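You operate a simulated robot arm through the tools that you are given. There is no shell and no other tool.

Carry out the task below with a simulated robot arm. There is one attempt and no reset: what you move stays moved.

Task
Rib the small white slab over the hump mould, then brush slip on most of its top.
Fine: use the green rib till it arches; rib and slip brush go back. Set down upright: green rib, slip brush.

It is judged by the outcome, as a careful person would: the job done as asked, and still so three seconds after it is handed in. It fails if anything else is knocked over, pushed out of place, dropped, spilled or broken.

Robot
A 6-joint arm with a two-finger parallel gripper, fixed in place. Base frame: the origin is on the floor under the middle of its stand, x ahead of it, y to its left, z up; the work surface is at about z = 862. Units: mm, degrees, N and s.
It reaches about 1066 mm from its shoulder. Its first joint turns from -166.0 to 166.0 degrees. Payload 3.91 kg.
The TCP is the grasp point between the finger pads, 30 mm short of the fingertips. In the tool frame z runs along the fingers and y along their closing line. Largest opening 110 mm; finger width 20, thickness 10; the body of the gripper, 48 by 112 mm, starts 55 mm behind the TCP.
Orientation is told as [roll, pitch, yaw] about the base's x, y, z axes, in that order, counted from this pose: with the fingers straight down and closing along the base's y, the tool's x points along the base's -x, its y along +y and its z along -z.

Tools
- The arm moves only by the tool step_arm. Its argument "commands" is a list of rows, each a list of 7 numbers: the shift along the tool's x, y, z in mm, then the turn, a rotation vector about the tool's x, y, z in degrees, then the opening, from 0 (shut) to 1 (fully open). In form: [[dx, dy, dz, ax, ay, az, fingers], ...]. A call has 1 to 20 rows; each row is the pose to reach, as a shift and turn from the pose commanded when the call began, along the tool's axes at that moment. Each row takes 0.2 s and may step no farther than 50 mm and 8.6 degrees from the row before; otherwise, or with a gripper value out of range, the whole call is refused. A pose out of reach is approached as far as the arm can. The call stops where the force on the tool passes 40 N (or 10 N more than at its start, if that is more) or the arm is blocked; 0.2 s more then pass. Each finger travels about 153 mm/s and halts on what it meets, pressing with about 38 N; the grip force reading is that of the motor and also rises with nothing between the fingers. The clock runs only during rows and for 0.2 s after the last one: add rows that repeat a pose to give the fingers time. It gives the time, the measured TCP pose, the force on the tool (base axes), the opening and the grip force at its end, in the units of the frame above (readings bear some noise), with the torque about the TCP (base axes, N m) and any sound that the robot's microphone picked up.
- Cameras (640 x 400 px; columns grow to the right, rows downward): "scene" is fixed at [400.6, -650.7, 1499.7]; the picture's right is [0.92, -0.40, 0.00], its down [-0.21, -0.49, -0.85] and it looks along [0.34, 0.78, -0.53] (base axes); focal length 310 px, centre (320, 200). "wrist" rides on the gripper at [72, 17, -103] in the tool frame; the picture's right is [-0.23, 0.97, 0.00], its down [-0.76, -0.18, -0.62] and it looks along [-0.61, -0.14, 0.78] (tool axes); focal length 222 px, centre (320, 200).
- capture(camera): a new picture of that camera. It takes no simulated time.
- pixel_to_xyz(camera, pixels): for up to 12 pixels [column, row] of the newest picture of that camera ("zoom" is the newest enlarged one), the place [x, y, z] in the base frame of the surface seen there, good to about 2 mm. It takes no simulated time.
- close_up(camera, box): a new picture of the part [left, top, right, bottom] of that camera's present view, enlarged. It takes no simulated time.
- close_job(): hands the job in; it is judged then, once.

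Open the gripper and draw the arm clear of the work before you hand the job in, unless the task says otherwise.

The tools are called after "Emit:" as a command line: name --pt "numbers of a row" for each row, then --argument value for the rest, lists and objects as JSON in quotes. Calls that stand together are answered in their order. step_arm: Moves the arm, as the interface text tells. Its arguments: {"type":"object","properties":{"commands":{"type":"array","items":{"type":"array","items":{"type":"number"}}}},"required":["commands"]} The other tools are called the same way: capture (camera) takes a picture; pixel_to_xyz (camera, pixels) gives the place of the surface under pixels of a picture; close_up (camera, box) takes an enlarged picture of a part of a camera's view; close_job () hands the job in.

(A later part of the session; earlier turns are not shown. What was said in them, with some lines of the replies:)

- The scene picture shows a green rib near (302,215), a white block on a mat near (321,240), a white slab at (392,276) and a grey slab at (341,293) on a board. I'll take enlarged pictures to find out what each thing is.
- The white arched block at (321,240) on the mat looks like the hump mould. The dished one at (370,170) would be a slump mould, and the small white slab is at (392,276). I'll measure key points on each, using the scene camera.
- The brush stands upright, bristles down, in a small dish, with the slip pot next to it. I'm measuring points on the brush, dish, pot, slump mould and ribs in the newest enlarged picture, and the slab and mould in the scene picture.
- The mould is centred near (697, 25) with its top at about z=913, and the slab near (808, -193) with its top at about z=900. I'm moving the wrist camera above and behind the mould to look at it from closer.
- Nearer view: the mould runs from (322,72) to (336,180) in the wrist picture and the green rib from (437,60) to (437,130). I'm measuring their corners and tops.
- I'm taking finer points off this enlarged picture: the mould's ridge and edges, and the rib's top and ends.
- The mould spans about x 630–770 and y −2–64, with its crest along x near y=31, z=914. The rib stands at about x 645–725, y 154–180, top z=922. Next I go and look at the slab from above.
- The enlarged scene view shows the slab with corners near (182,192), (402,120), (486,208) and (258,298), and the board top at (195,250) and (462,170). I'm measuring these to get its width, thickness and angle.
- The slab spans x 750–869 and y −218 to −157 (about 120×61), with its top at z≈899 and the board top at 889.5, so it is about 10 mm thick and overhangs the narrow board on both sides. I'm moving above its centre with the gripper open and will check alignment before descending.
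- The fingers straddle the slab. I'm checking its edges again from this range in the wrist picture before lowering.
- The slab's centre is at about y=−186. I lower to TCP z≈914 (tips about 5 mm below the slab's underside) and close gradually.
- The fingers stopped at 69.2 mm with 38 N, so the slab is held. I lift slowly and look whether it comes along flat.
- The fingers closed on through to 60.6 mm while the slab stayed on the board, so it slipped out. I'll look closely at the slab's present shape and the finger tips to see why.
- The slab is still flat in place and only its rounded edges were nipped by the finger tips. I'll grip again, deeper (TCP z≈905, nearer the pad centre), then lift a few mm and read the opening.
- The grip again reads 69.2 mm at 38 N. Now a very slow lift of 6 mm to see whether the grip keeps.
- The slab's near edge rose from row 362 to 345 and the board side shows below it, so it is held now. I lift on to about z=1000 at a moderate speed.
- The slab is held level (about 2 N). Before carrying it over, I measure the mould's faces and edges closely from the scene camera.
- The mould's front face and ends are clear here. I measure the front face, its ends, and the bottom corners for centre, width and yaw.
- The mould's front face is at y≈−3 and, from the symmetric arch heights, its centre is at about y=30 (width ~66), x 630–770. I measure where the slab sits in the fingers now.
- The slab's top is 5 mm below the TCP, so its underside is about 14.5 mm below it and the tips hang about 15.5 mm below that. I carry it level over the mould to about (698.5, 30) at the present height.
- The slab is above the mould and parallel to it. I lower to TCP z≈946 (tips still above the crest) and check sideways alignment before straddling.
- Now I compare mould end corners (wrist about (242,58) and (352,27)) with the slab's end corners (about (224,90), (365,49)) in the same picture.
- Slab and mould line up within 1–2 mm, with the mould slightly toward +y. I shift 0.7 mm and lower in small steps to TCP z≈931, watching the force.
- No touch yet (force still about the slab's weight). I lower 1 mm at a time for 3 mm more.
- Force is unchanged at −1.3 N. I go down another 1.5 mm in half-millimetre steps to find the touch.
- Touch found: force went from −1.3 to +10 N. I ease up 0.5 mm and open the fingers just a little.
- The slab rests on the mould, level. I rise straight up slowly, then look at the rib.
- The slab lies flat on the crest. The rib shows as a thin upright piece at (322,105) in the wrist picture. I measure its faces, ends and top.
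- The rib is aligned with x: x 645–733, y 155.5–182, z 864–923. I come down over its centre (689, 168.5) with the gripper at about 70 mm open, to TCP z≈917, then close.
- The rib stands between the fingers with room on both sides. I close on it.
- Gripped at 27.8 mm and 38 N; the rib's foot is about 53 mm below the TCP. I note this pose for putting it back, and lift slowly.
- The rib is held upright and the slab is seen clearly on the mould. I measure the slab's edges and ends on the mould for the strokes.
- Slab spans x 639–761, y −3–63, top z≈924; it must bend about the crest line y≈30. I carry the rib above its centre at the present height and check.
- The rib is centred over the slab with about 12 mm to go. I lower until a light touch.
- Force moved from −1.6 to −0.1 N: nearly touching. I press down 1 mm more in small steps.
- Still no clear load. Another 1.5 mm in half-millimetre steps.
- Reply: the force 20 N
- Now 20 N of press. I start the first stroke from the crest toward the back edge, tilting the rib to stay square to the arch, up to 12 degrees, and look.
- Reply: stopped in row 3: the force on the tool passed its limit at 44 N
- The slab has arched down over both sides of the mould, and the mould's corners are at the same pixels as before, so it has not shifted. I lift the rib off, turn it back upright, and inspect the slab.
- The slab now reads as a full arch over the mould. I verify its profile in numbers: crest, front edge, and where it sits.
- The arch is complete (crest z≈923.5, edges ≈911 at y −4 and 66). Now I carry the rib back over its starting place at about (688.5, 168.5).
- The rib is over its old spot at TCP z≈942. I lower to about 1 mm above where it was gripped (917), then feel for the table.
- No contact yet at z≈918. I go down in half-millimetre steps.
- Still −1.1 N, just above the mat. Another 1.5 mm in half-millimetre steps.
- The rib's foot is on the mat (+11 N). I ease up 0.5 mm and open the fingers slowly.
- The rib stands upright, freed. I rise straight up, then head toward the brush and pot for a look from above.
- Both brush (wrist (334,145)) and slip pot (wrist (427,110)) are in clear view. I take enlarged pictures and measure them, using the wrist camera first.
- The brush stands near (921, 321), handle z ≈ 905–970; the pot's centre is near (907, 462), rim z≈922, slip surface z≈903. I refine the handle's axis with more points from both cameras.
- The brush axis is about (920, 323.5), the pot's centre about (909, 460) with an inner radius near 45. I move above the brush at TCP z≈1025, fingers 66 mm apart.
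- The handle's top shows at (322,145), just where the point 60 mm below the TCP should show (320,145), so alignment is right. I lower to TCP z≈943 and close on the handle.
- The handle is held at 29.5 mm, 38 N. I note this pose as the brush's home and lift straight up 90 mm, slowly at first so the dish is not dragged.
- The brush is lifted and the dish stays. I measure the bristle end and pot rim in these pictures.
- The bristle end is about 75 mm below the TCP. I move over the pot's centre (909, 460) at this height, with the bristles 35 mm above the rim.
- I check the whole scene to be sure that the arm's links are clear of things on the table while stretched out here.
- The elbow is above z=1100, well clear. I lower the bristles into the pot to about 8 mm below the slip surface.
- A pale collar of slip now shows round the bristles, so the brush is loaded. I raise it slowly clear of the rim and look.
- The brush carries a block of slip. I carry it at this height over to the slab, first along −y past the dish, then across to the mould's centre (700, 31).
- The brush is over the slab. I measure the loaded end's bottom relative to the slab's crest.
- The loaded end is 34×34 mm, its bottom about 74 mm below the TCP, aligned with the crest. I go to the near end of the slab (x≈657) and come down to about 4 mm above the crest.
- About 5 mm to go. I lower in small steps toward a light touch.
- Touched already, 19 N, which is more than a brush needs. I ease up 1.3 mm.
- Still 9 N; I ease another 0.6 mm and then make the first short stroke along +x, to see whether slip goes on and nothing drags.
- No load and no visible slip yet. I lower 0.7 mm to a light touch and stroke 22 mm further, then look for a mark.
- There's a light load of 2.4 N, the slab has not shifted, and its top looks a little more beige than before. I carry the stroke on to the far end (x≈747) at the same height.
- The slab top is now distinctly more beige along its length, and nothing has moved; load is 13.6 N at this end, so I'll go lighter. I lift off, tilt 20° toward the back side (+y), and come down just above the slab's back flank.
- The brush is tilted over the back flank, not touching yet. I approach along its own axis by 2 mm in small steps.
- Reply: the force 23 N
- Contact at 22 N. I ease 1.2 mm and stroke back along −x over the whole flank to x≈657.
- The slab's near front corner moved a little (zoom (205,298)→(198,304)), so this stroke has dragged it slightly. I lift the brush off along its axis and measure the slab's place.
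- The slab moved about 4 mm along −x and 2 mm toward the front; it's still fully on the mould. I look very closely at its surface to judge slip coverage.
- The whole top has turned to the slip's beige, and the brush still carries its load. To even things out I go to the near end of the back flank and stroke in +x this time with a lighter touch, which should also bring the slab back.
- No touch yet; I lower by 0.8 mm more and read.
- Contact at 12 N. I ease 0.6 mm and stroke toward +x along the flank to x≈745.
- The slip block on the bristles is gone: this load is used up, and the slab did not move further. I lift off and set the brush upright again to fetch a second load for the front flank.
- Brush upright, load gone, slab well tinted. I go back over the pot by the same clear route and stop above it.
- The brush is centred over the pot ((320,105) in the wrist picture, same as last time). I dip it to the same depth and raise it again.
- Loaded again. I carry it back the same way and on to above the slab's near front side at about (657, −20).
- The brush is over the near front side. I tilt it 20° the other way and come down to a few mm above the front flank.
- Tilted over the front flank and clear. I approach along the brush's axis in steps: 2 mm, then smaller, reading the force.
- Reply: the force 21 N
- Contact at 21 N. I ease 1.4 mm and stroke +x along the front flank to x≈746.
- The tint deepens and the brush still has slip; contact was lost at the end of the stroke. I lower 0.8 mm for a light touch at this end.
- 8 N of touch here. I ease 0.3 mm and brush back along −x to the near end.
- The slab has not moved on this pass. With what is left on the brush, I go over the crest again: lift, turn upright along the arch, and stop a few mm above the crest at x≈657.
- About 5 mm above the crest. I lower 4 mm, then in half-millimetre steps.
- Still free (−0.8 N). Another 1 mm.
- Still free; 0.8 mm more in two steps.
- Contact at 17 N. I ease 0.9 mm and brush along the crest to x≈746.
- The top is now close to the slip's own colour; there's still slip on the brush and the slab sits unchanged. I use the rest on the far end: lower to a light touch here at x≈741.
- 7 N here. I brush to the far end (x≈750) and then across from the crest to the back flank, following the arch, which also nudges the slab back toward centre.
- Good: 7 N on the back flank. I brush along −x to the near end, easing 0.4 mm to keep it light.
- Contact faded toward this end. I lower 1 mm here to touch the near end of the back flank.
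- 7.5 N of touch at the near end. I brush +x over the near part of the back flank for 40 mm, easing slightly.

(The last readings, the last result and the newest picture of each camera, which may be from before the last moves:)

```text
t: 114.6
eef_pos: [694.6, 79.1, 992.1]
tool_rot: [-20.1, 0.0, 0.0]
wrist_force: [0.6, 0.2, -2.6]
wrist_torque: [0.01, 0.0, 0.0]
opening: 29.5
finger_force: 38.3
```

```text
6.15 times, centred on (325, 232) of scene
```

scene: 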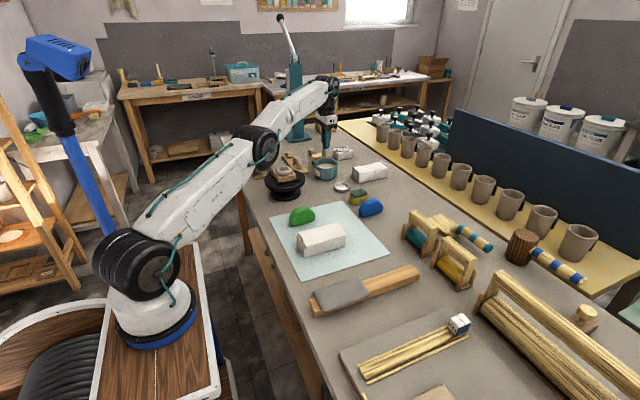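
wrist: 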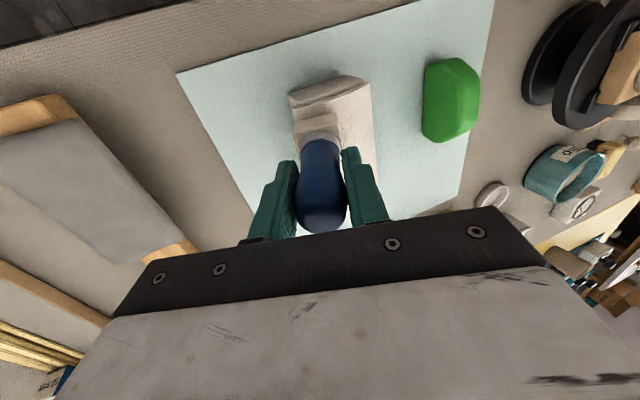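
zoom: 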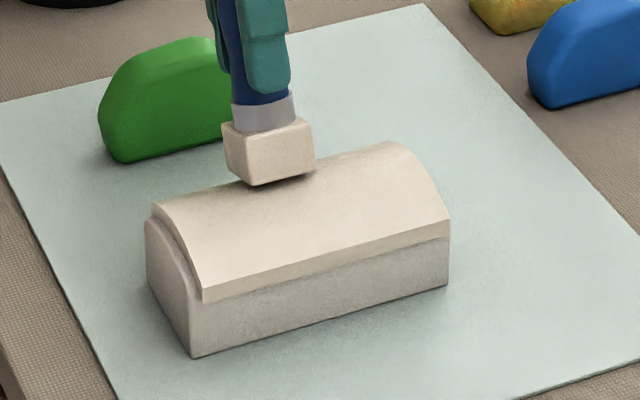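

The slab even moved back about 2 mm toward its place. I lift off, set the brush upright and look at the whole top from both cameras.

Emit:
step_arm --pt "0 0 -8 0 0 0 0.15" --pt "0 0 -25 0 0 0 0.15" --pt "0 0 -45 0 0 0 0.15" --pt "0 0 -55 -7 0 0 0.15" --pt "0 0 -55 -14 0 0 0.15" --pt "0 0 -55 -20 0 0 0.15" --pt "0 0 -55 -20 0 0 0.15"

Emit:
close_up --camera "scene" --box '[295, 210, 355, 260]'

Emit:
capture --camera "scene"

Emit:
capture --camera "wrist"

```text
t: 116.2
eef_pos: [694.5, 98.5, 1044.0]
tool_rot: [0.0, -0.2, 0.2]
wrist_force: [-0.5, -0.9, -0.6]
wrist_torque: [-0.01, 0.03, 0.0]
opening: 29.7
finger_force: 38.4
```

```text
8.00 times, centred on (325, 235) of scene
```

zoom: 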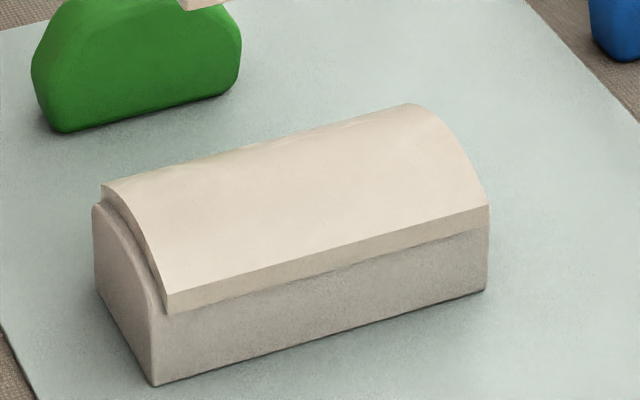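

```text
taken
```

scene: 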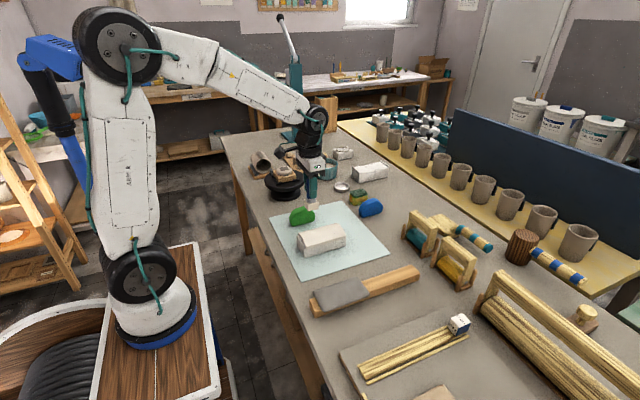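

```text
taken
```

wrist: 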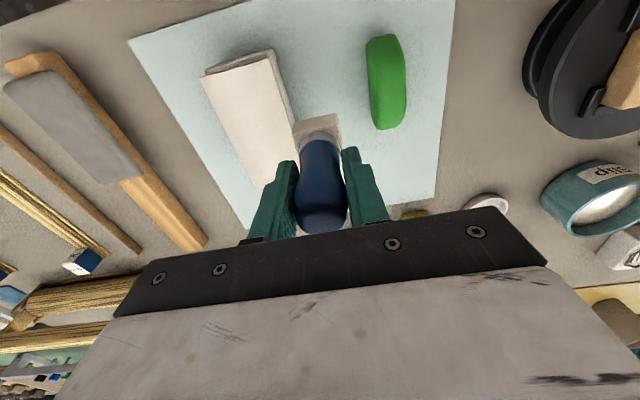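

Everything stands in place and the slab is cream-beige all over. To be sure of "most of its top", I'll add passes on strips between the earlier ones while the brush still has slip. First I measure where the slab lies now.

Emit:
pixel_to_xyz --camera "zoom" --pixels '[[170, 300], [330, 260], [484, 215], [178, 285], [480, 198], [300, 210], [260, 165], [110, 190], [420, 110], [400, 150], [155, 370], [484, 285]]'

Emit:
pixel_to_xyz --camera "wrist" --pixels '[[204, 82], [272, 54], [240, 70], [225, 120], [282, 100], [262, 185], [255, 130], [208, 72], [268, 48], [290, 80]]'

```text
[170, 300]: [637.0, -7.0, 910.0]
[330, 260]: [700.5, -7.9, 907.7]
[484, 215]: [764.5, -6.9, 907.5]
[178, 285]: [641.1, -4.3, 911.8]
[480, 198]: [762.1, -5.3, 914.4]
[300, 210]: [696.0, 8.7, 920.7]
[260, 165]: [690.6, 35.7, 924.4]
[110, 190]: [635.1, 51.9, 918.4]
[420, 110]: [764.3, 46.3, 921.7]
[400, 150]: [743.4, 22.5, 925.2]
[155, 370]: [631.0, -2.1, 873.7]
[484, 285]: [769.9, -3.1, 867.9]
```

```text
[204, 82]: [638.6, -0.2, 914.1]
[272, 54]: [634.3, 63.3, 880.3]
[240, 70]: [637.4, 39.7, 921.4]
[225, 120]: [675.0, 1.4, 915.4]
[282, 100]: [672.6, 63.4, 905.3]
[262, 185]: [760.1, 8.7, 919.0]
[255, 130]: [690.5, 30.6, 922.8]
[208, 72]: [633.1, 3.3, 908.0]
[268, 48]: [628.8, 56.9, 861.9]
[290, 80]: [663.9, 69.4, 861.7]
```

The slab lies at x 636–765, front edge y≈−7, still well seated; the mould is unmoved. I go to the strip between crest and front flank (10° forward tilt) at the near end, stopping a few mm above.

Emit:
step_arm --pt "15 -30 0 0 0 0 0.15" --pt "30 -62 0 0 0 0 0.15" --pt "42.5 -93 5 0 0 0 0.15" --pt "42.5 -93 24 -5 0 0 0.15" --pt "42.5 -93 36 -10 0 0 0.15" --pt "42.5 -93 40 -10 0 0 0.15" --pt "42.5 -93 40 -10 0 0 0.15"

Emit:
close_up --camera "scene" --box '[285, 200, 365, 265]'

```text
t: 117.8
eef_pos: [650.8, 4.0, 1002.3]
tool_rot: [9.9, 0.1, 0.0]
wrist_force: [-1.0, 0.0, -0.6]
wrist_torque: [-0.02, -0.02, 0.0]
opening: 29.5
finger_force: 37.9
```

```text
6.15 times, centred on (325, 232) of scene
```

zoom: 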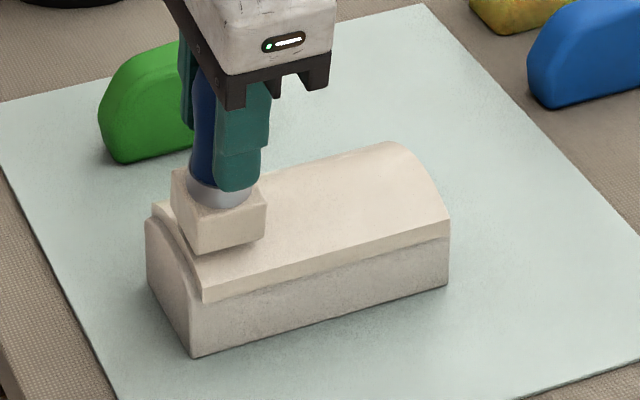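

I lower along the brush's axis, 1.5 mm then half-millimetre steps, and read.

Emit:
step_arm --pt "0 0 1.5 0 0 0 0.15" --pt "0 0 2.3 0 0 0 0.15" --pt "0 0 3.0 0 0 0 0.15" --pt "0 0 3.0 0 0 0 0.15"

```text
t: 118.8
eef_pos: [650.6, 5.1, 1000.0]
tool_rot: [9.8, -0.2, 0.0]
wrist_force: [0.3, 0.0, -1.3]
wrist_torque: [-0.03, -0.02, 0.01]
opening: 29.3
finger_force: 38.0
```

Not touching yet (−1.3 N). Another 1.2 mm in steps.

Emit:
step_arm --pt "0 0 0.4 0 0 0 0.15" --pt "0 0 0.8 0 0 0 0.15" --pt "0 0 1.2 0 0 0 0.15" --pt "0 0 1.2 0 0 0 0.15"

```text
t: 119.8
eef_pos: [651.3, 6.9, 999.4]
tool_rot: [9.9, -0.2, 0.0]
wrist_force: [-0.8, -0.3, -0.9]
wrist_torque: [0.03, 0.03, 0.03]
opening: 29.2
finger_force: 37.8
```

Still free. One more millimetre, again in small steps.

Emit:
step_arm --pt "0 0 0.4 0 0 0 0.15" --pt "0 0 0.8 0 0 0 0.15" --pt "0 0 1.2 0 0 0 0.15" --pt "0 0 1.2 0 0 0 0.15"

```text
t: 120.8
eef_pos: [652.3, 6.9, 998.3]
tool_rot: [9.8, -0.1, 0.0]
wrist_force: [0.3, -3.0, 15.9]
wrist_torque: [-0.17, -0.13, -0.08]
opening: 29.8
finger_force: 38.0
```

Contact at 16 N. I ease 0.8 mm and brush +x to x≈750, closing in by half a millimetre along the way to keep touch.

Emit:
step_arm --pt "0 0 -0.8 0 0 0 0.15" --pt "-7 0 -0.8 0 0 0 0.15" --pt "-14 0 -0.75 0 0 0 0.15" --pt "-21 0 -0.7 0 0 0 0.15" --pt "-28 0 -0.65 0 0 0 0.15" --pt "-35 0 -0.6 0 0 0 0.15" --pt "-42 0 -0.55 0 0 0 0.15" --pt "-49 0 -0.5 0 0 0 0.15" --pt "-56 0 -0.45 0 0 0 0.15" --pt "-63 0 -0.4 0 0 0 0.15" --pt "-70 0 -0.35 0 0 0 0.15" --pt "-77 0 -0.3 0 0 0 0.15" --pt "-84 0 -0.25 0 0 0 0.15" --pt "-91 0 -0.2 0 0 0 0.15" --pt "-98 0 -0.2 0 0 0 0.15"

Emit:
close_up --camera "scene" --box '[285, 200, 365, 265]'

```text
t: 124.0
eef_pos: [749.8, 7.0, 998.7]
tool_rot: [9.9, -0.1, -0.1]
wrist_force: [-2.0, -1.2, 4.4]
wrist_torque: [-0.01, 0.04, 0.06]
opening: 29.6
finger_force: 38.1
```

```text
6.15 times, centred on (325, 232) of scene
```

zoom: 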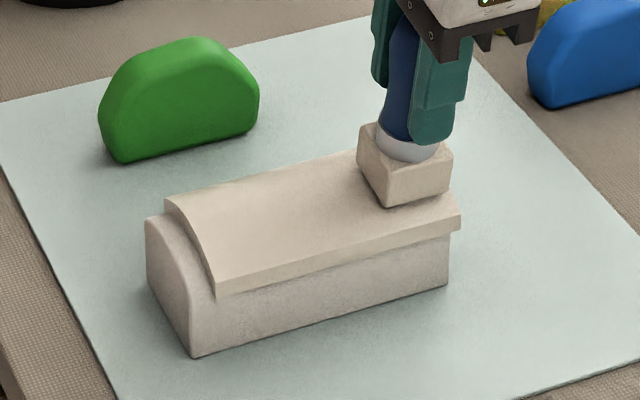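

The firmer stroke dragged the slab about 10 mm along +x, so its far end now overhangs the mould slightly. I lift off and measure.

Emit:
step_arm --pt "0 0 -4 0 0 0 0.15" --pt "0 0 -15 0 0 0 0.15" --pt "0 0 -30 5 0 0 0.15" --pt "0 0 -40 10 0 0 0.15" --pt "0 0 -40 10 0 0 0.15"

Emit:
close_up --camera "scene" --box '[295, 205, 365, 260]'

Emit:
capture --camera "wrist"

```text
t: 125.2
eef_pos: [749.4, -2.0, 1038.7]
tool_rot: [0.0, -0.1, 0.1]
wrist_force: [0.1, 0.2, -1.1]
wrist_torque: [0.01, -0.01, 0.02]
opening: 29.2
finger_force: 38.2
```

```text
7.27 times, centred on (330, 232) of scene
```

zoom: 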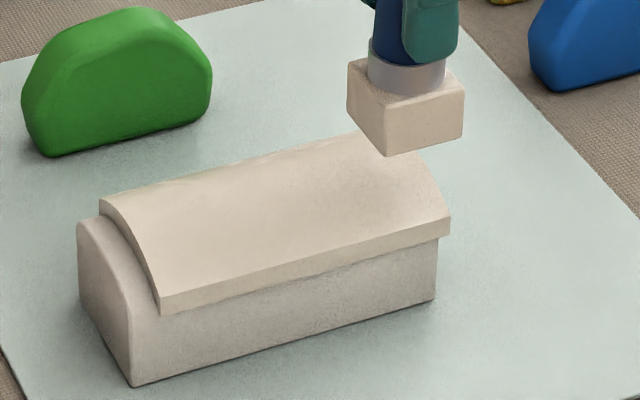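

```text
taken
```

wrist: 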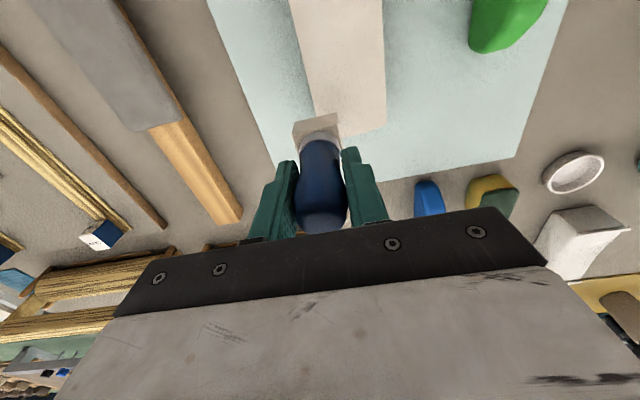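

Emit:
pixel_to_xyz --camera "zoom" --pixels '[[166, 300], [300, 265], [445, 222], [103, 205], [170, 285], [440, 205], [250, 200], [200, 185], [135, 360], [432, 290], [435, 250], [80, 230]]'

```text
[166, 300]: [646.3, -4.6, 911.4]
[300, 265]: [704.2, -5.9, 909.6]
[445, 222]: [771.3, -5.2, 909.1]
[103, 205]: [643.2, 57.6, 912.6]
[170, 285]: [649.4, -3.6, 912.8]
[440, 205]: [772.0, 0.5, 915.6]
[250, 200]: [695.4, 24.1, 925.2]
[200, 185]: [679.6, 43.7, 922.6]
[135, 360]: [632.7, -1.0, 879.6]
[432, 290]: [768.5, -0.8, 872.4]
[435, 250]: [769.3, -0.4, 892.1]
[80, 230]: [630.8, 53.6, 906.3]
```

The slab lies at x 645–773 (mould 631–770); it must come back about 9 mm in −x. I'll use a −x stroke on the strip between crest and back flank, which also still needs brushing. First I move above its far end with a 10° tilt.

Emit:
step_arm --pt "0 20 0 0 0 0 0.15" --pt "-3 45 0 0 0 0 0.15" --pt "-3 58.5 10 5 0 0 0.15" --pt "-3 58.5 24 10 0 0 0.15" --pt "-3 58.5 33 10 0 0 0.15" --pt "-3 58.5 36 10 0 0 0.15" --pt "-3 58.5 36 10 0 0 0.15"

Emit:
close_up --camera "scene" --box '[285, 200, 365, 265]'

```text
t: 126.8
eef_pos: [752.1, 57.0, 1002.1]
tool_rot: [-10.1, 0.0, 0.0]
wrist_force: [0.2, 0.1, -0.3]
wrist_torque: [0.02, 0.01, -0.03]
opening: 29.2
finger_force: 37.7
```

```text
6.15 times, centred on (325, 232) of scene
```

zoom: 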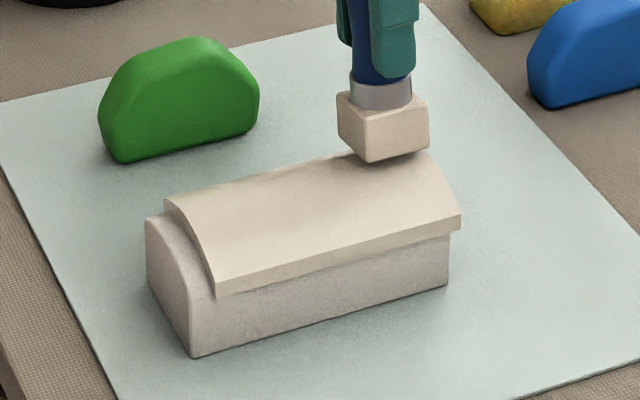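

The brush is just above the far end of that strip. I lower along its axis in small steps.

Emit:
step_arm --pt "0 0 1.2 0 0 0 0.15" --pt "0 0 2.2 0 0 0 0.15" --pt "0 0 2.8 0 0 0 0.15" --pt "0 0 3.3 0 0 0 0.15" --pt "0 0 3.3 0 0 0 0.15"

```text
t: 128.0
eef_pos: [753.4, 57.1, 998.5]
tool_rot: [-10.1, -0.1, 0.0]
wrist_force: [-0.1, 0.2, -0.7]
wrist_torque: [0.01, 0.0, -0.02]
opening: 29.4
finger_force: 38.5
```

Not touching yet. Another 1 mm in steps.

Emit:
step_arm --pt "0 0 0.4 0 0 0 0.15" --pt "0 0 0.8 0 0 0 0.15" --pt "0 0 1.1 0 0 0 0.15" --pt "0 0 1.1 0 0 0 0.15"

```text
t: 129.0
eef_pos: [751.2, 57.6, 997.0]
tool_rot: [-10.0, -0.2, 0.0]
wrist_force: [3.7, 2.5, 13.2]
wrist_torque: [-0.03, -0.38, 0.06]
opening: 29.4
finger_force: 38.0
```

Contact at 13 N. I ease 0.4 mm and brush −x for 50 mm, then look how far the slab follows.

Emit:
step_arm --pt "0 0 -0.4 0 0 0 0.15" --pt "7 0 -0.4 0 0 0 0.15" --pt "14 0 -0.4 0 0 0 0.15" --pt "21 0 -0.4 0 0 0 0.15" --pt "28 0 -0.45 0 0 0 0.15" --pt "35 0 -0.45 0 0 0 0.15" --pt "42 0 -0.5 0 0 0 0.15" --pt "49 0 -0.5 0 0 0 0.15"

Emit:
close_up --camera "scene" --box '[285, 200, 365, 265]'

```text
t: 130.8
eef_pos: [702.5, 57.2, 998.8]
tool_rot: [-10.1, -0.1, -0.1]
wrist_force: [1.3, 0.5, 5.2]
wrist_torque: [0.02, -0.17, -0.01]
opening: 29.3
finger_force: 37.7
```

```text
6.15 times, centred on (325, 232) of scene
```

zoom: 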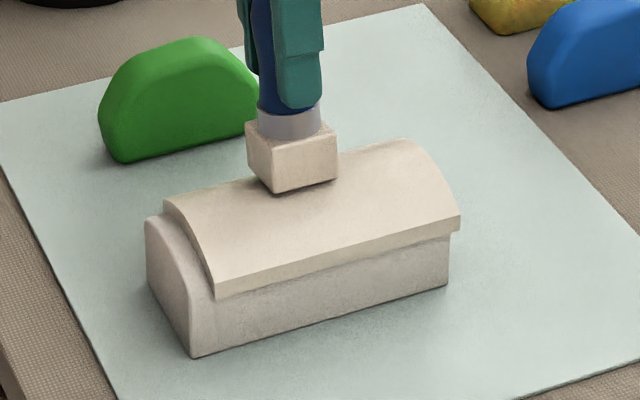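

The slab followed only about 1 mm at this lighter load. I go on to the near end with about 0.7 mm more press.

Emit:
step_arm --pt "3 0 0.4 0 0 0 0.15" --pt "8 0 0.8 0 0 0 0.15" --pt "14 0 0.8 0 0 0 0.15" --pt "20 0 0.8 0 0 0 0.15" --pt "26 0 0.8 0 0 0 0.15" --pt "32 0 0.8 0 0 0 0.15" --pt "38 0 0.8 0 0 0 0.15" --pt "42 0 0.8 0 0 0 0.15"

Emit:
close_up --camera "scene" --box '[285, 200, 365, 265]'

```text
t: 132.6
eef_pos: [660.8, 56.7, 997.1]
tool_rot: [-10.1, -0.1, 0.0]
wrist_force: [5.4, 2.0, 14.7]
wrist_torque: [-0.06, -0.46, 0.06]
opening: 29.6
finger_force: 38.2
```

```text
6.15 times, centred on (325, 232) of scene
```

zoom: 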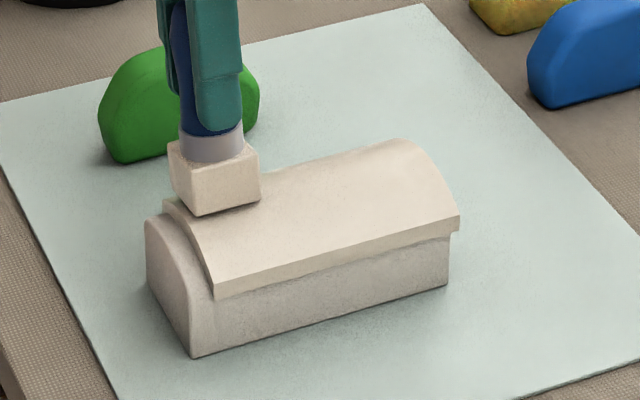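

14.7 N now but the slab hardly followed (about 2 mm). I'll not press harder; instead I lift off, turn upright and measure, then nudge the slab's far end gently with the side of the brush.

Emit:
step_arm --pt "0 0 -4 0 0 0 0.15" --pt "0 0 -15 0 0 0 0.15" --pt "0 0 -30 -5 0 0 0.15" --pt "0 0 -45 -10 0 0 0.15" --pt "0 0 -45 -10 0 0 0.15"

Emit:
close_up --camera "scene" --box '[295, 205, 365, 260]'

Emit:
pixel_to_xyz --camera "zoom" --pixels '[[163, 300], [300, 265], [445, 222], [103, 208], [170, 285], [440, 205], [250, 200], [447, 228], [135, 360], [432, 290], [435, 190], [420, 165]]'

```text
t: 133.8
eef_pos: [661.5, 63.9, 1040.8]
tool_rot: [-0.1, 0.1, 0.0]
wrist_force: [-0.5, -0.6, -1.4]
wrist_torque: [-0.04, -0.02, 0.0]
opening: 29.2
finger_force: 37.9
```

```text
7.27 times, centred on (330, 232) of scene
```

zoom: 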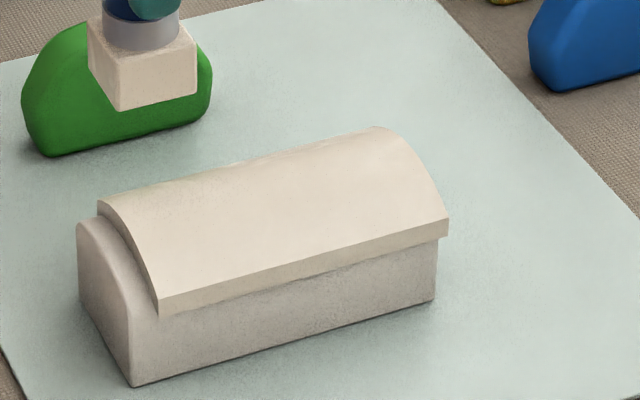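

```text
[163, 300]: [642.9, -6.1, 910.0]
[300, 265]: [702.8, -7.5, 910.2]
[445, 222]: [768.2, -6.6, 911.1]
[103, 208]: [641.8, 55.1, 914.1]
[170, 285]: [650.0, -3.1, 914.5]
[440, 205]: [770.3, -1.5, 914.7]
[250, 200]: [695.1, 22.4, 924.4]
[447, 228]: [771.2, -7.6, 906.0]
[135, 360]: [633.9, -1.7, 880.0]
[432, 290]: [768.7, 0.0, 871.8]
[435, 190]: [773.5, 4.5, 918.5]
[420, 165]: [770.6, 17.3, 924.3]
```

The slab is at x 642–772, about 7 mm off centre, its top evenly coated. I bring the upright brush beyond the slab's far end (x≈802), centred on the crest, with the bristle end about 4 mm above the mould's crest level.

Emit:
step_arm --pt "-30 -7 -5 0 0 0 0.15" --pt "-65 -15 -8 0 0 0 0.15" --pt "-100 -23 -8 0 0 0 0.15" --pt "-130 -30 -5 0 0 0 0.15" --pt "-141 -32.5 0 0 0 0 0.15" --pt "-141 -32.5 20 0 0 0 0.15" --pt "-141 -32.5 35 0 0 0 0.15" --pt "-141 -32.5 44 0 0 0 0.15" --pt "-141 -32.5 44 0 0 0 0.15"

Emit:
close_up --camera "scene" --box '[305, 195, 385, 260]'

Emit:
capture --camera "wrist"

```text
t: 135.8
eef_pos: [802.1, 32.0, 999.4]
tool_rot: [-0.1, -0.2, -0.1]
wrist_force: [0.0, 1.0, -0.4]
wrist_torque: [0.0, 0.0, 0.02]
opening: 29.5
finger_force: 38.6
```

```text
6.15 times, centred on (345, 228) of scene
```

zoom: 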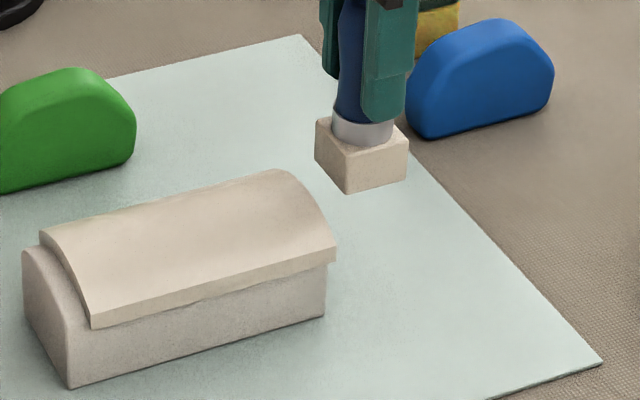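

```text
taken
```

wrist: 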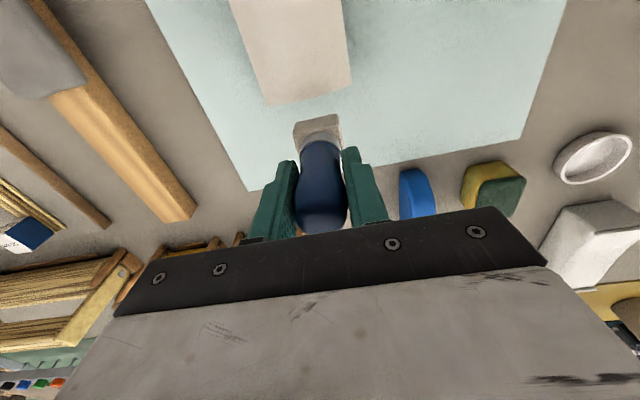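

The brush is past the end and clear. I measure its lower end and the slab's end face before nudging.

Emit:
pixel_to_xyz --camera "zoom" --pixels '[[347, 188], [330, 165], [320, 140], [375, 175], [404, 165], [330, 248], [325, 225], [305, 195], [295, 182], [250, 190]]'

Emit:
pixel_to_xyz --camera "wrist" --pixels '[[310, 97], [345, 85], [275, 103], [352, 70], [305, 130], [330, 118], [340, 125], [296, 126]]'

```text
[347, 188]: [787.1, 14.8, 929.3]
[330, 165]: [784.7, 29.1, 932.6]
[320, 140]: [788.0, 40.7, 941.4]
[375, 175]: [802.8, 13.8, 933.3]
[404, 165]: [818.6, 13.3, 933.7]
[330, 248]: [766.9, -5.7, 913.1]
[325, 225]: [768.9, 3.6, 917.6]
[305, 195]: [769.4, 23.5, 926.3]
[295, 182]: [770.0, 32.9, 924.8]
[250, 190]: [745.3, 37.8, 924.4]
```

```text
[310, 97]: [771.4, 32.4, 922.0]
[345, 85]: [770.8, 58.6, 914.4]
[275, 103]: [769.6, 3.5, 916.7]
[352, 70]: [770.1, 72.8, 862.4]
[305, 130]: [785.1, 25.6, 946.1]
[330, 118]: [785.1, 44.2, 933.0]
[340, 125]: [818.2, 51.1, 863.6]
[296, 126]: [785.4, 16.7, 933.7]
```

The bristles are about 14 mm from the slab's end face. I lower 2.5 mm (tip ≈919, mould crest 914) and approach slowly in −x.

Emit:
step_arm --pt "0 0 2.5 0 0 0 0.15" --pt "4 0 2.5 0 0 0 0.15" --pt "8 0 2.5 0 0 0 0.15" --pt "11 0 2.5 0 0 0 0.15" --pt "13 0 2.5 0 0 0 0.15" --pt "15 0 2.5 0 0 0 0.15" --pt "17 0 2.5 0 0 0 0.15" --pt "17 0 2.5 0 0 0 0.15"

Emit:
close_up --camera "scene" --box '[285, 200, 365, 265]'

```text
t: 137.6
eef_pos: [785.6, 31.9, 995.1]
tool_rot: [-0.1, -0.1, 0.0]
wrist_force: [0.4, 0.8, -0.9]
wrist_torque: [0.03, -0.04, 0.02]
opening: 29.7
finger_force: 37.9
```

```text
6.15 times, centred on (325, 232) of scene
```

zoom: 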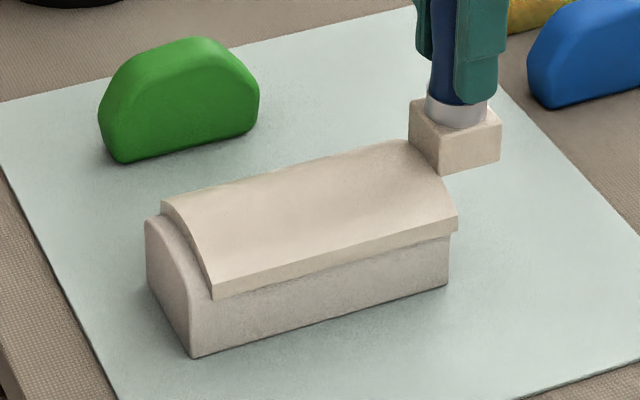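

No movement of the slab yet (corner at (213,296)). I go 6 mm further in 2 mm steps.

Emit:
step_arm --pt "2 0 0 0 0 0 0.15" --pt "4 0 0 0 0 0 0.15" --pt "6 0 0 0 0 0 0.15" --pt "6 0 0 0 0 0 0.15"

Emit:
close_up --camera "scene" --box '[285, 200, 365, 265]'

```text
t: 138.6
eef_pos: [779.1, 33.2, 994.6]
tool_rot: [-0.1, 0.0, 0.0]
wrist_force: [1.0, -0.5, -1.1]
wrist_torque: [0.0, -0.05, 0.0]
opening: 29.4
finger_force: 38.1
```

```text
6.15 times, centred on (325, 232) of scene
```

zoom: 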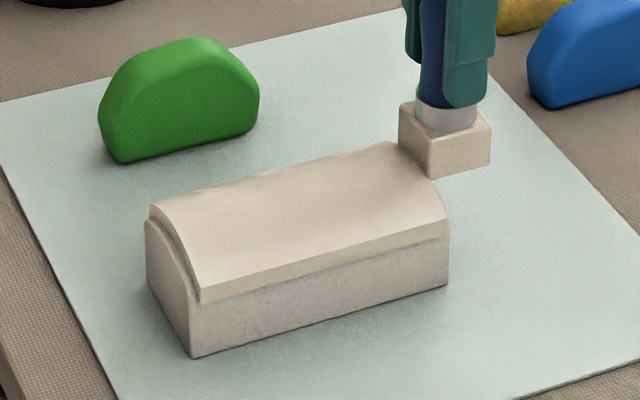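

The slab slid back neatly (near corner now (200,302)), centred again on the mould. I back the brush away along +x and rise, then check.

Emit:
step_arm --pt "-6 0 0 0 0 0 0.15" --pt "-15 0 0 0 0 0 0.15" --pt "-20 0 -15 0 0 0 0.15" --pt "-20 0 -40 0 0 0 0.15" --pt "-20 0 -50 0 0 0 0.15" --pt "-20 0 -50 0 0 0 0.15"

Emit:
close_up --camera "scene" --box '[290, 200, 370, 260]'

Emit:
pixel_to_xyz --camera "zoom" --pixels '[[163, 310], [300, 275], [412, 238], [115, 215], [170, 300], [408, 222], [250, 210], [370, 175], [155, 360], [418, 300], [250, 180], [330, 230]]'

Emit:
capture --camera "wrist"

```text
t: 140.0
eef_pos: [798.5, 33.0, 1046.0]
tool_rot: [-0.1, 0.0, -0.1]
wrist_force: [-0.1, 0.3, -1.4]
wrist_torque: [-0.03, -0.03, -0.01]
opening: 29.3
finger_force: 37.5
```

```text
6.67 times, centred on (330, 230) of scene
```

zoom: 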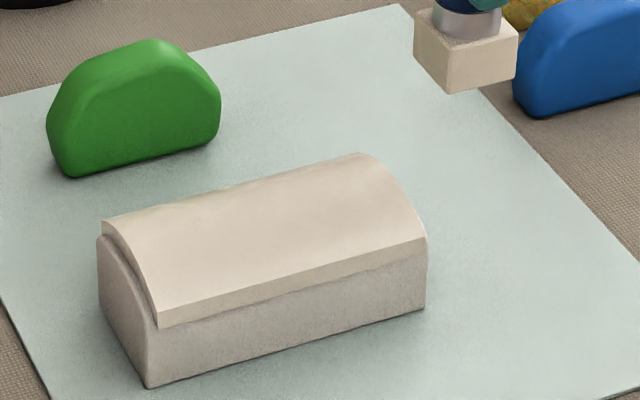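

```text
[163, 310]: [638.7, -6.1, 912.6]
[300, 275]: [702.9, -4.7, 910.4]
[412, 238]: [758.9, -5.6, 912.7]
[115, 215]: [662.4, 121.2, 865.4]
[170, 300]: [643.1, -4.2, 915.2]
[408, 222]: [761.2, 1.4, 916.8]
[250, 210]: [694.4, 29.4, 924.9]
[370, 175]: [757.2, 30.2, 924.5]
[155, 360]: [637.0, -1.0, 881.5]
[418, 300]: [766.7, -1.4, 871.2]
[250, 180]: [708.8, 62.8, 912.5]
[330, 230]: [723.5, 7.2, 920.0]
```

```text
taken
```

wrist: 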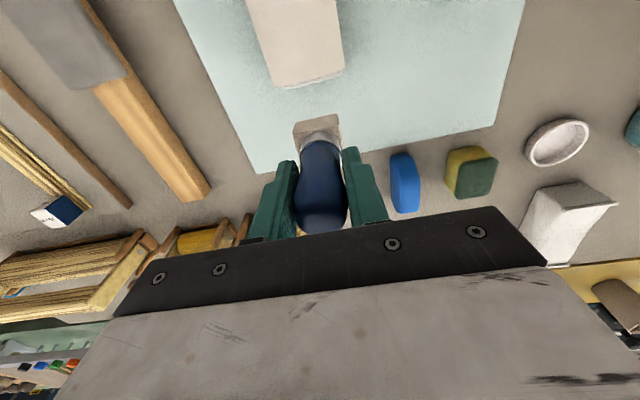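

The slab is centred (x≈636–764) on the unmoved mould and its colour matches the slip on the brush. Now the brush goes home: I carry it over the dish at about (919, 324) at this height.

Emit:
step_arm --pt "-8 20 0 0 0 0 0.15" --pt "-24 58 0 0 0 0 0.15" --pt "-40 97 0 0 0 0 0.15" --pt "-56 136 0 0 0 0 0.15" --pt "-72 175 0 0 0 0 0.15" --pt "-88 213 0 0 0 0 0.15" --pt "-103 248 0 0 0 0 0.15" --pt "-115 276 0 0 0 0 0.15" --pt "-120.8 291.2 0 0 0 0 0.15" --pt "-120.8 291.2 0 0 0 0 0.15" --pt "-120.8 291.2 0 0 0 0 0.15"

Emit:
capture --camera "wrist"

Emit:
close_up --camera "scene" --box '[300, 110, 400, 195]'

```text
t: 142.4
eef_pos: [921.1, 325.2, 1043.1]
tool_rot: [-0.2, 0.0, 0.0]
wrist_force: [-0.8, -0.7, -0.8]
wrist_torque: [-0.03, 0.01, 0.04]
opening: 29.6
finger_force: 37.7
```

```text
taken
```

wrist: 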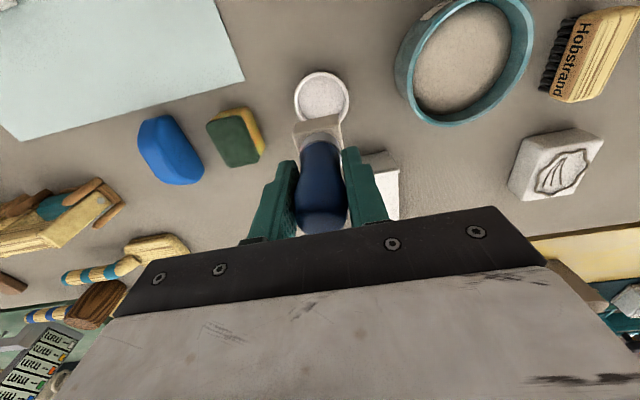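

```text
4.71 times, centred on (350, 152) of scene
```

zoom: 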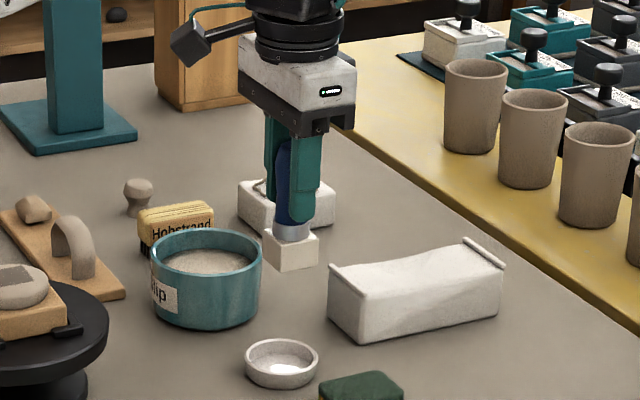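

By my tally of commanded moves I am at (+0.8, −1.5) mm from the pose where I picked the brush up, 100 mm higher. I correct that and lower toward the dish, stopping about 5 mm above the old height.

Emit:
step_arm --pt "0.8 1.5 15 0 0 0 0.15" --pt "0.8 1.5 35 0 0 0 0.15" --pt "0.8 1.5 55 0 0 0 0.15" --pt "0.8 1.5 72 0 0 0 0.15" --pt "0.8 1.5 82 0 0 0 0.15" --pt "0.8 1.5 82 0 0 0 0.15"

Emit:
capture --camera "wrist"

Emit:
close_up --camera "scene" --box '[310, 140, 380, 205]'

```text
t: 143.8
eef_pos: [920.2, 325.0, 962.1]
tool_rot: [-0.1, 0.0, 0.0]
wrist_force: [-0.2, -0.2, -1.4]
wrist_torque: [-0.01, 0.01, 0.02]
opening: 29.4
finger_force: 38.5
```

```text
taken
```

wrist: 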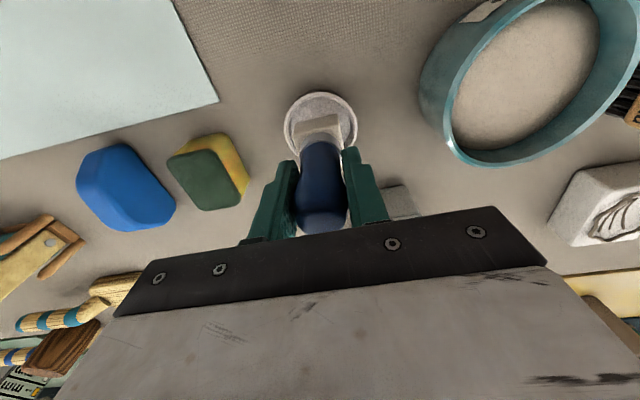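

```text
6.15 times, centred on (345, 172) of scene
```

zoom: 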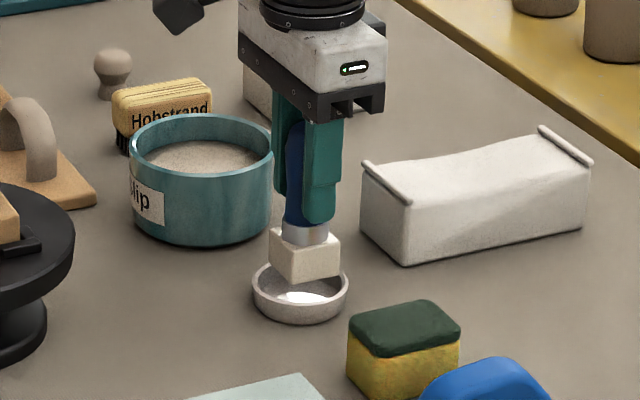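

The bristles are over the dish's middle. I lower on, slowly, to about 2 mm above the old height.

Emit:
step_arm --pt "0 0 6 0 0 0 0.15" --pt "0 0 11 0 0 0 0.15" --pt "0 0 14 0 0 0 0.15" --pt "0 0 16 0 0 0 0.15" --pt "0 0 16 0 0 0 0.15"

Emit:
close_up --camera "scene" --box '[310, 140, 380, 205]'

```text
t: 145.0
eef_pos: [919.3, 326.0, 945.1]
tool_rot: [-0.1, -0.1, 0.0]
wrist_force: [0.0, 0.0, -0.8]
wrist_torque: [-0.01, 0.01, 0.01]
opening: 29.6
finger_force: 37.9
```

```text
6.15 times, centred on (345, 172) of scene
```

zoom: 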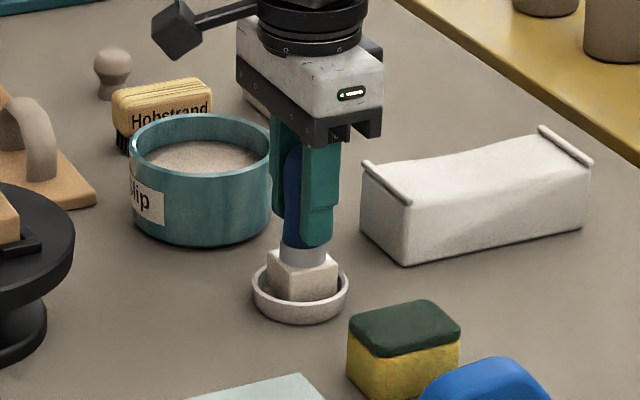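

The bristles are inside the dish, not yet bearing. I feel for the floor in half-millimetre steps.

Emit:
step_arm --pt "0 0 0.5 0 0 0 0.15" --pt "0 0 1.0 0 0 0 0.15" --pt "0 0 1.5 0 0 0 0.15" --pt "0 0 1.5 0 0 0 0.15"

```text
t: 146.0
eef_pos: [920.4, 324.5, 945.2]
tool_rot: [0.0, 0.0, -0.1]
wrist_force: [-0.1, 0.7, -0.9]
wrist_torque: [-0.02, 0.01, -0.01]
opening: 29.5
finger_force: 38.2
```

Still no load. Another 1.5 mm in steps.

Emit:
step_arm --pt "0 0 0.5 0 0 0 0.15" --pt "0 0 1.0 0 0 0 0.15" --pt "0 0 1.5 0 0 0 0.15" --pt "0 0 1.5 0 0 0 0.15"

```text
t: 147.0
eef_pos: [918.7, 324.6, 943.0]
tool_rot: [-0.1, 0.0, 0.0]
wrist_force: [0.2, 0.1, -1.8]
wrist_torque: [-0.01, -0.03, 0.0]
opening: 29.5
finger_force: 38.1
```

At the old height and still free, so the brush has slid up a little in the grip. I continue down in half-millimetre steps.

Emit:
step_arm --pt "0 0 0.5 0 0 0 0.15" --pt "0 0 1.0 0 0 0 0.15" --pt "0 0 1.0 0 0 0 0.15"

```text
t: 147.8
eef_pos: [919.3, 324.2, 943.6]
tool_rot: [0.0, 0.0, 0.0]
wrist_force: [-0.4, 0.3, -0.6]
wrist_torque: [-0.03, -0.01, 0.0]
opening: 29.4
finger_force: 37.8
```

Still free (−0.6 N). One more millimetre.

Emit:
step_arm --pt "0 0 0.5 0 0 0 0.15" --pt "0 0 1.0 0 0 0 0.15" --pt "0 0 1.0 0 0 0 0.15"

Emit:
close_up --camera "scene" --box '[320, 155, 370, 200]'

```text
t: 148.6
eef_pos: [918.9, 324.8, 942.3]
tool_rot: [-0.1, 0.0, 0.0]
wrist_force: [0.2, 0.9, -0.6]
wrist_torque: [0.0, -0.04, -0.02]
opening: 29.6
finger_force: 38.1
```

```text
8.89 times, centred on (345, 178) of scene
```

zoom: 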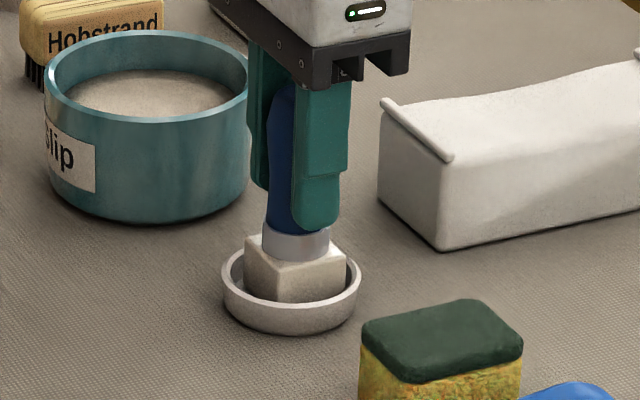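

The measured height (942.3) is only now the same as at pick-up (942.7). I continue in small steps for 1.5 mm.

Emit:
step_arm --pt "0 0 0.4 0 0 0 0.15" --pt "0 0 0.8 0 0 0 0.15" --pt "0 0 1.2 0 0 0 0.15" --pt "0 0 1.2 0 0 0 0.15"

```text
t: 149.6
eef_pos: [919.7, 325.2, 940.0]
tool_rot: [-0.1, -0.2, -0.1]
wrist_force: [0.3, -1.0, 2.6]
wrist_torque: [-0.06, -0.08, 0.01]
opening: 29.3
finger_force: 38.3
```

The bristles now bear on the dish floor (+2.6 N). I open the fingers slowly, holding still.

Emit:
step_arm --pt "0 0 0.2 0 0 0 0.26" --pt "0 0 0.2 0 0 0 0.29" --pt "0 0 0.2 0 0 0 0.33" --pt "0 0 0.2 0 0 0 0.4" --pt "0 0 0.2 0 0 0 0.5" --pt "0 0 0.2 0 0 0 0.6" --pt "0 0 0.2 0 0 0 0.6"

Emit:
close_up --camera "scene" --box '[320, 145, 370, 200]'

Emit:
capture --camera "wrist"

```text
t: 151.2
eef_pos: [918.7, 324.2, 939.5]
tool_rot: [0.0, -0.1, 0.0]
wrist_force: [0.7, -0.3, -0.6]
wrist_torque: [0.0, 0.01, -0.05]
opening: 65.8
finger_force: 0.1
```

```text
7.27 times, centred on (345, 172) of scene
```

zoom: 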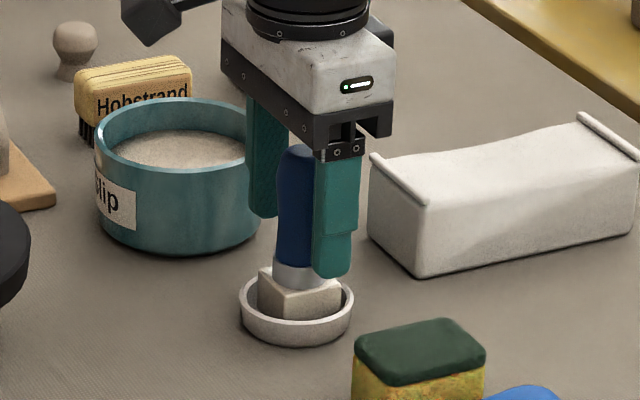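

```text
taken
```

wrist: 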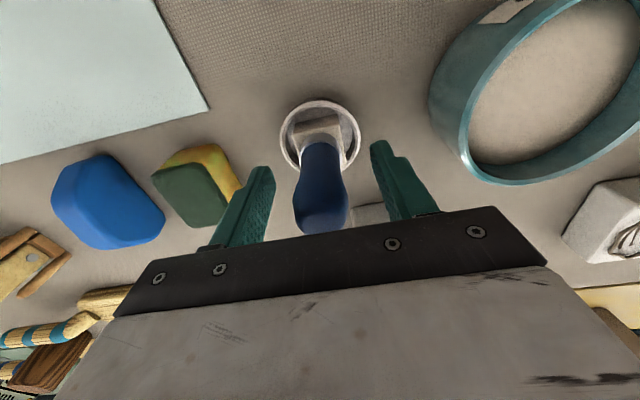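

The brush stands upright in its dish on its own. I rise straight up, clear of the handle, then draw the arm back.

Emit:
step_arm --pt "0 0 -10 0 0 0 0.6" --pt "0 0 -25 0 0 0 0.6" --pt "0 0 -45 0 0 0 0.6" --pt "0 0 -70 0 0 0 0.6" --pt "0 0 -100 0 0 0 0.6" --pt "0 0 -140 0 0 0 0.7" --pt "0 0 -180 0 0 0 0.8" --pt "20 -20 -215 0 0 0 1" --pt "50 -50 -230 0 0 0 1" --pt "80 -80 -240 0 0 0 1" --pt "110 -110 -250 0 0 0 1" --pt "140 -140 -260 0 0 0 1" --pt "170 -170 -270 0 0 0 1" --pt "200 -200 -280 0 0 0 1" --pt "230 -230 -290 0 0 0 1" --pt "230 -230 -290 0 0 0 1"

Emit:
capture --camera "scene"

Emit:
capture --camera "wrist"

Emit:
close_up --camera "scene" --box '[280, 150, 400, 260]'

```text
t: 154.6
eef_pos: [690.0, 96.5, 1231.1]
tool_rot: [-0.1, 0.0, 0.1]
wrist_force: [0.4, 0.0, -0.6]
wrist_torque: [-0.03, -0.03, 0.01]
opening: 110.2
finger_force: 0.1
```

```text
taken
```

scene: 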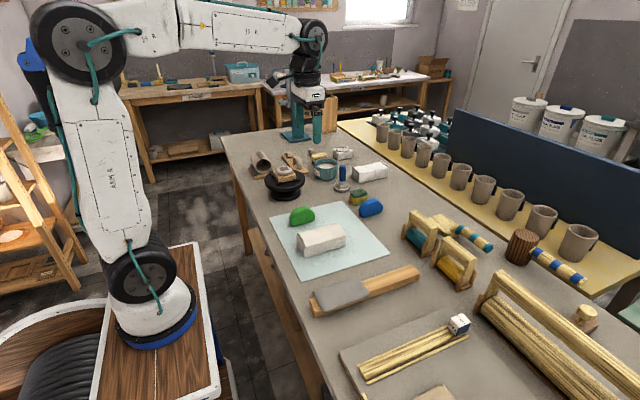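

```text
taken
```

wrist: 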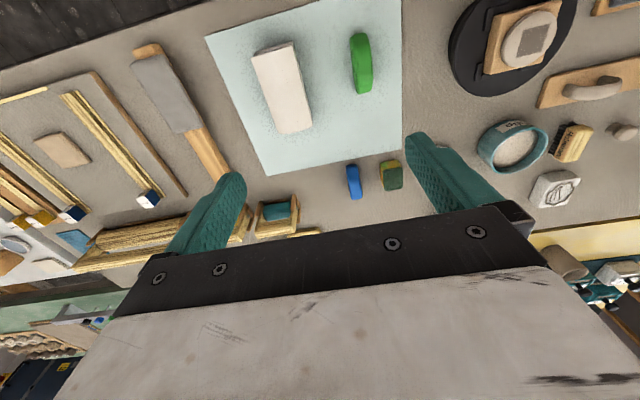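

```text
3.64 times, centred on (340, 205) of scene
```

zoom: 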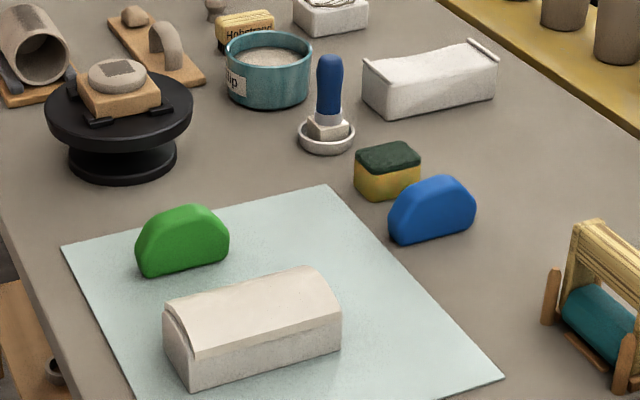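

All objects are in place: rib and brush upright, arm clear. One last close look at the slab's coating before I hand in.

Emit:
close_up --camera "scene" --box '[295, 215, 355, 255]'

Emit:
close_up --camera "wrist" --box '[220, 20, 420, 150]'

Emit:
close_up --camera "scene" --box '[310, 155, 370, 205]'

```text
10.00 times, centred on (325, 235) of scene
```

zoom: 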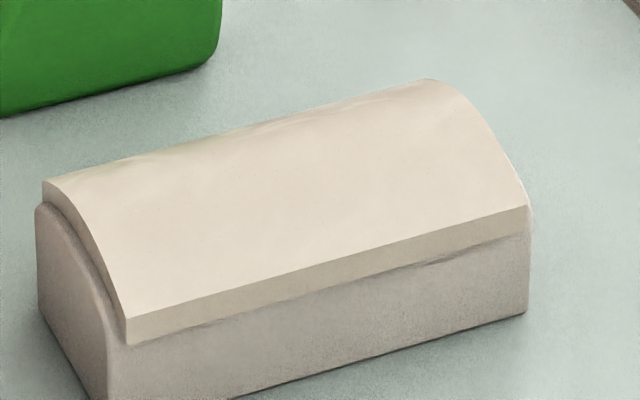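

```text
3.08 times, centred on (320, 85) of wrist
```

zoom: 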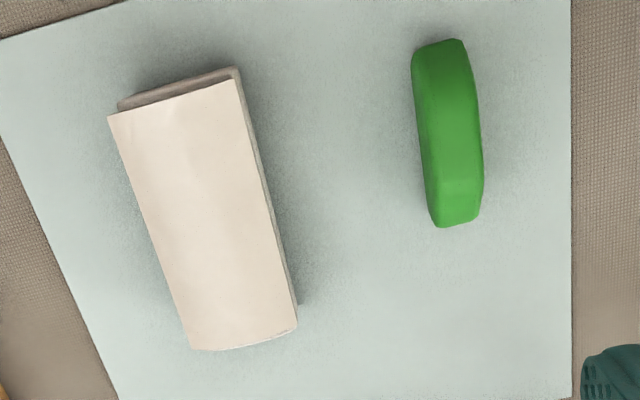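

```text
8.00 times, centred on (340, 180) of scene
```

zoom: 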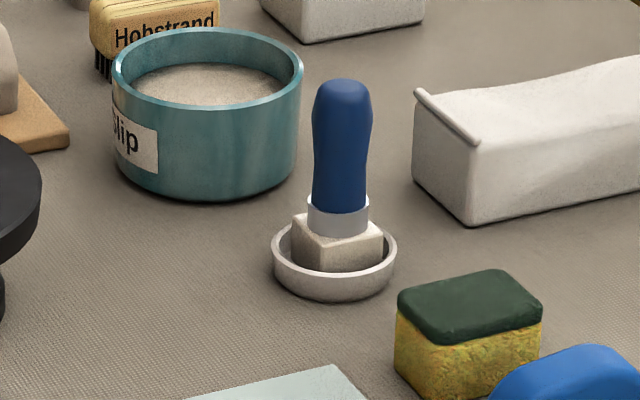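

The slab is arched over the mould and evenly beige with slip, unlike the white pieces nearby. The green rib stands upright where it was and the brush stands upright in its dish. The gripper is open and the arm is clear, so I hand the job in.

Emit:
close_job

```text
The job is handed in.
```

The job is done and handed in. The small white slab is arched over the hump mould, and slip covers its whole top as far as the pictures show.

- **Ribbing:** one stroke with the green rib brought the slab down over both sides of the mould. The force limit (44 N) stopped the arm partway through that stroke, but the mould did not move.
- **Slip:** it took two brush loads. Coverage is judged by eye: the top changed from white to the slip's beige all over, with no bare patches visible.
- **Slab position:** the brush strokes dragged the slab along the mould, up to about 10 mm. I nudged it back with the side of the brush, and it now sits centred, within a millimetre or two.
- **Rib:** it stands upright within about 1.5 mm of where it started.
- **Brush:** it stands upright in its dish with some slip still on the bristles.

Nothing else appears to have been knocked over, moved or spilled. The gripper is open and the arm is clear of the work.
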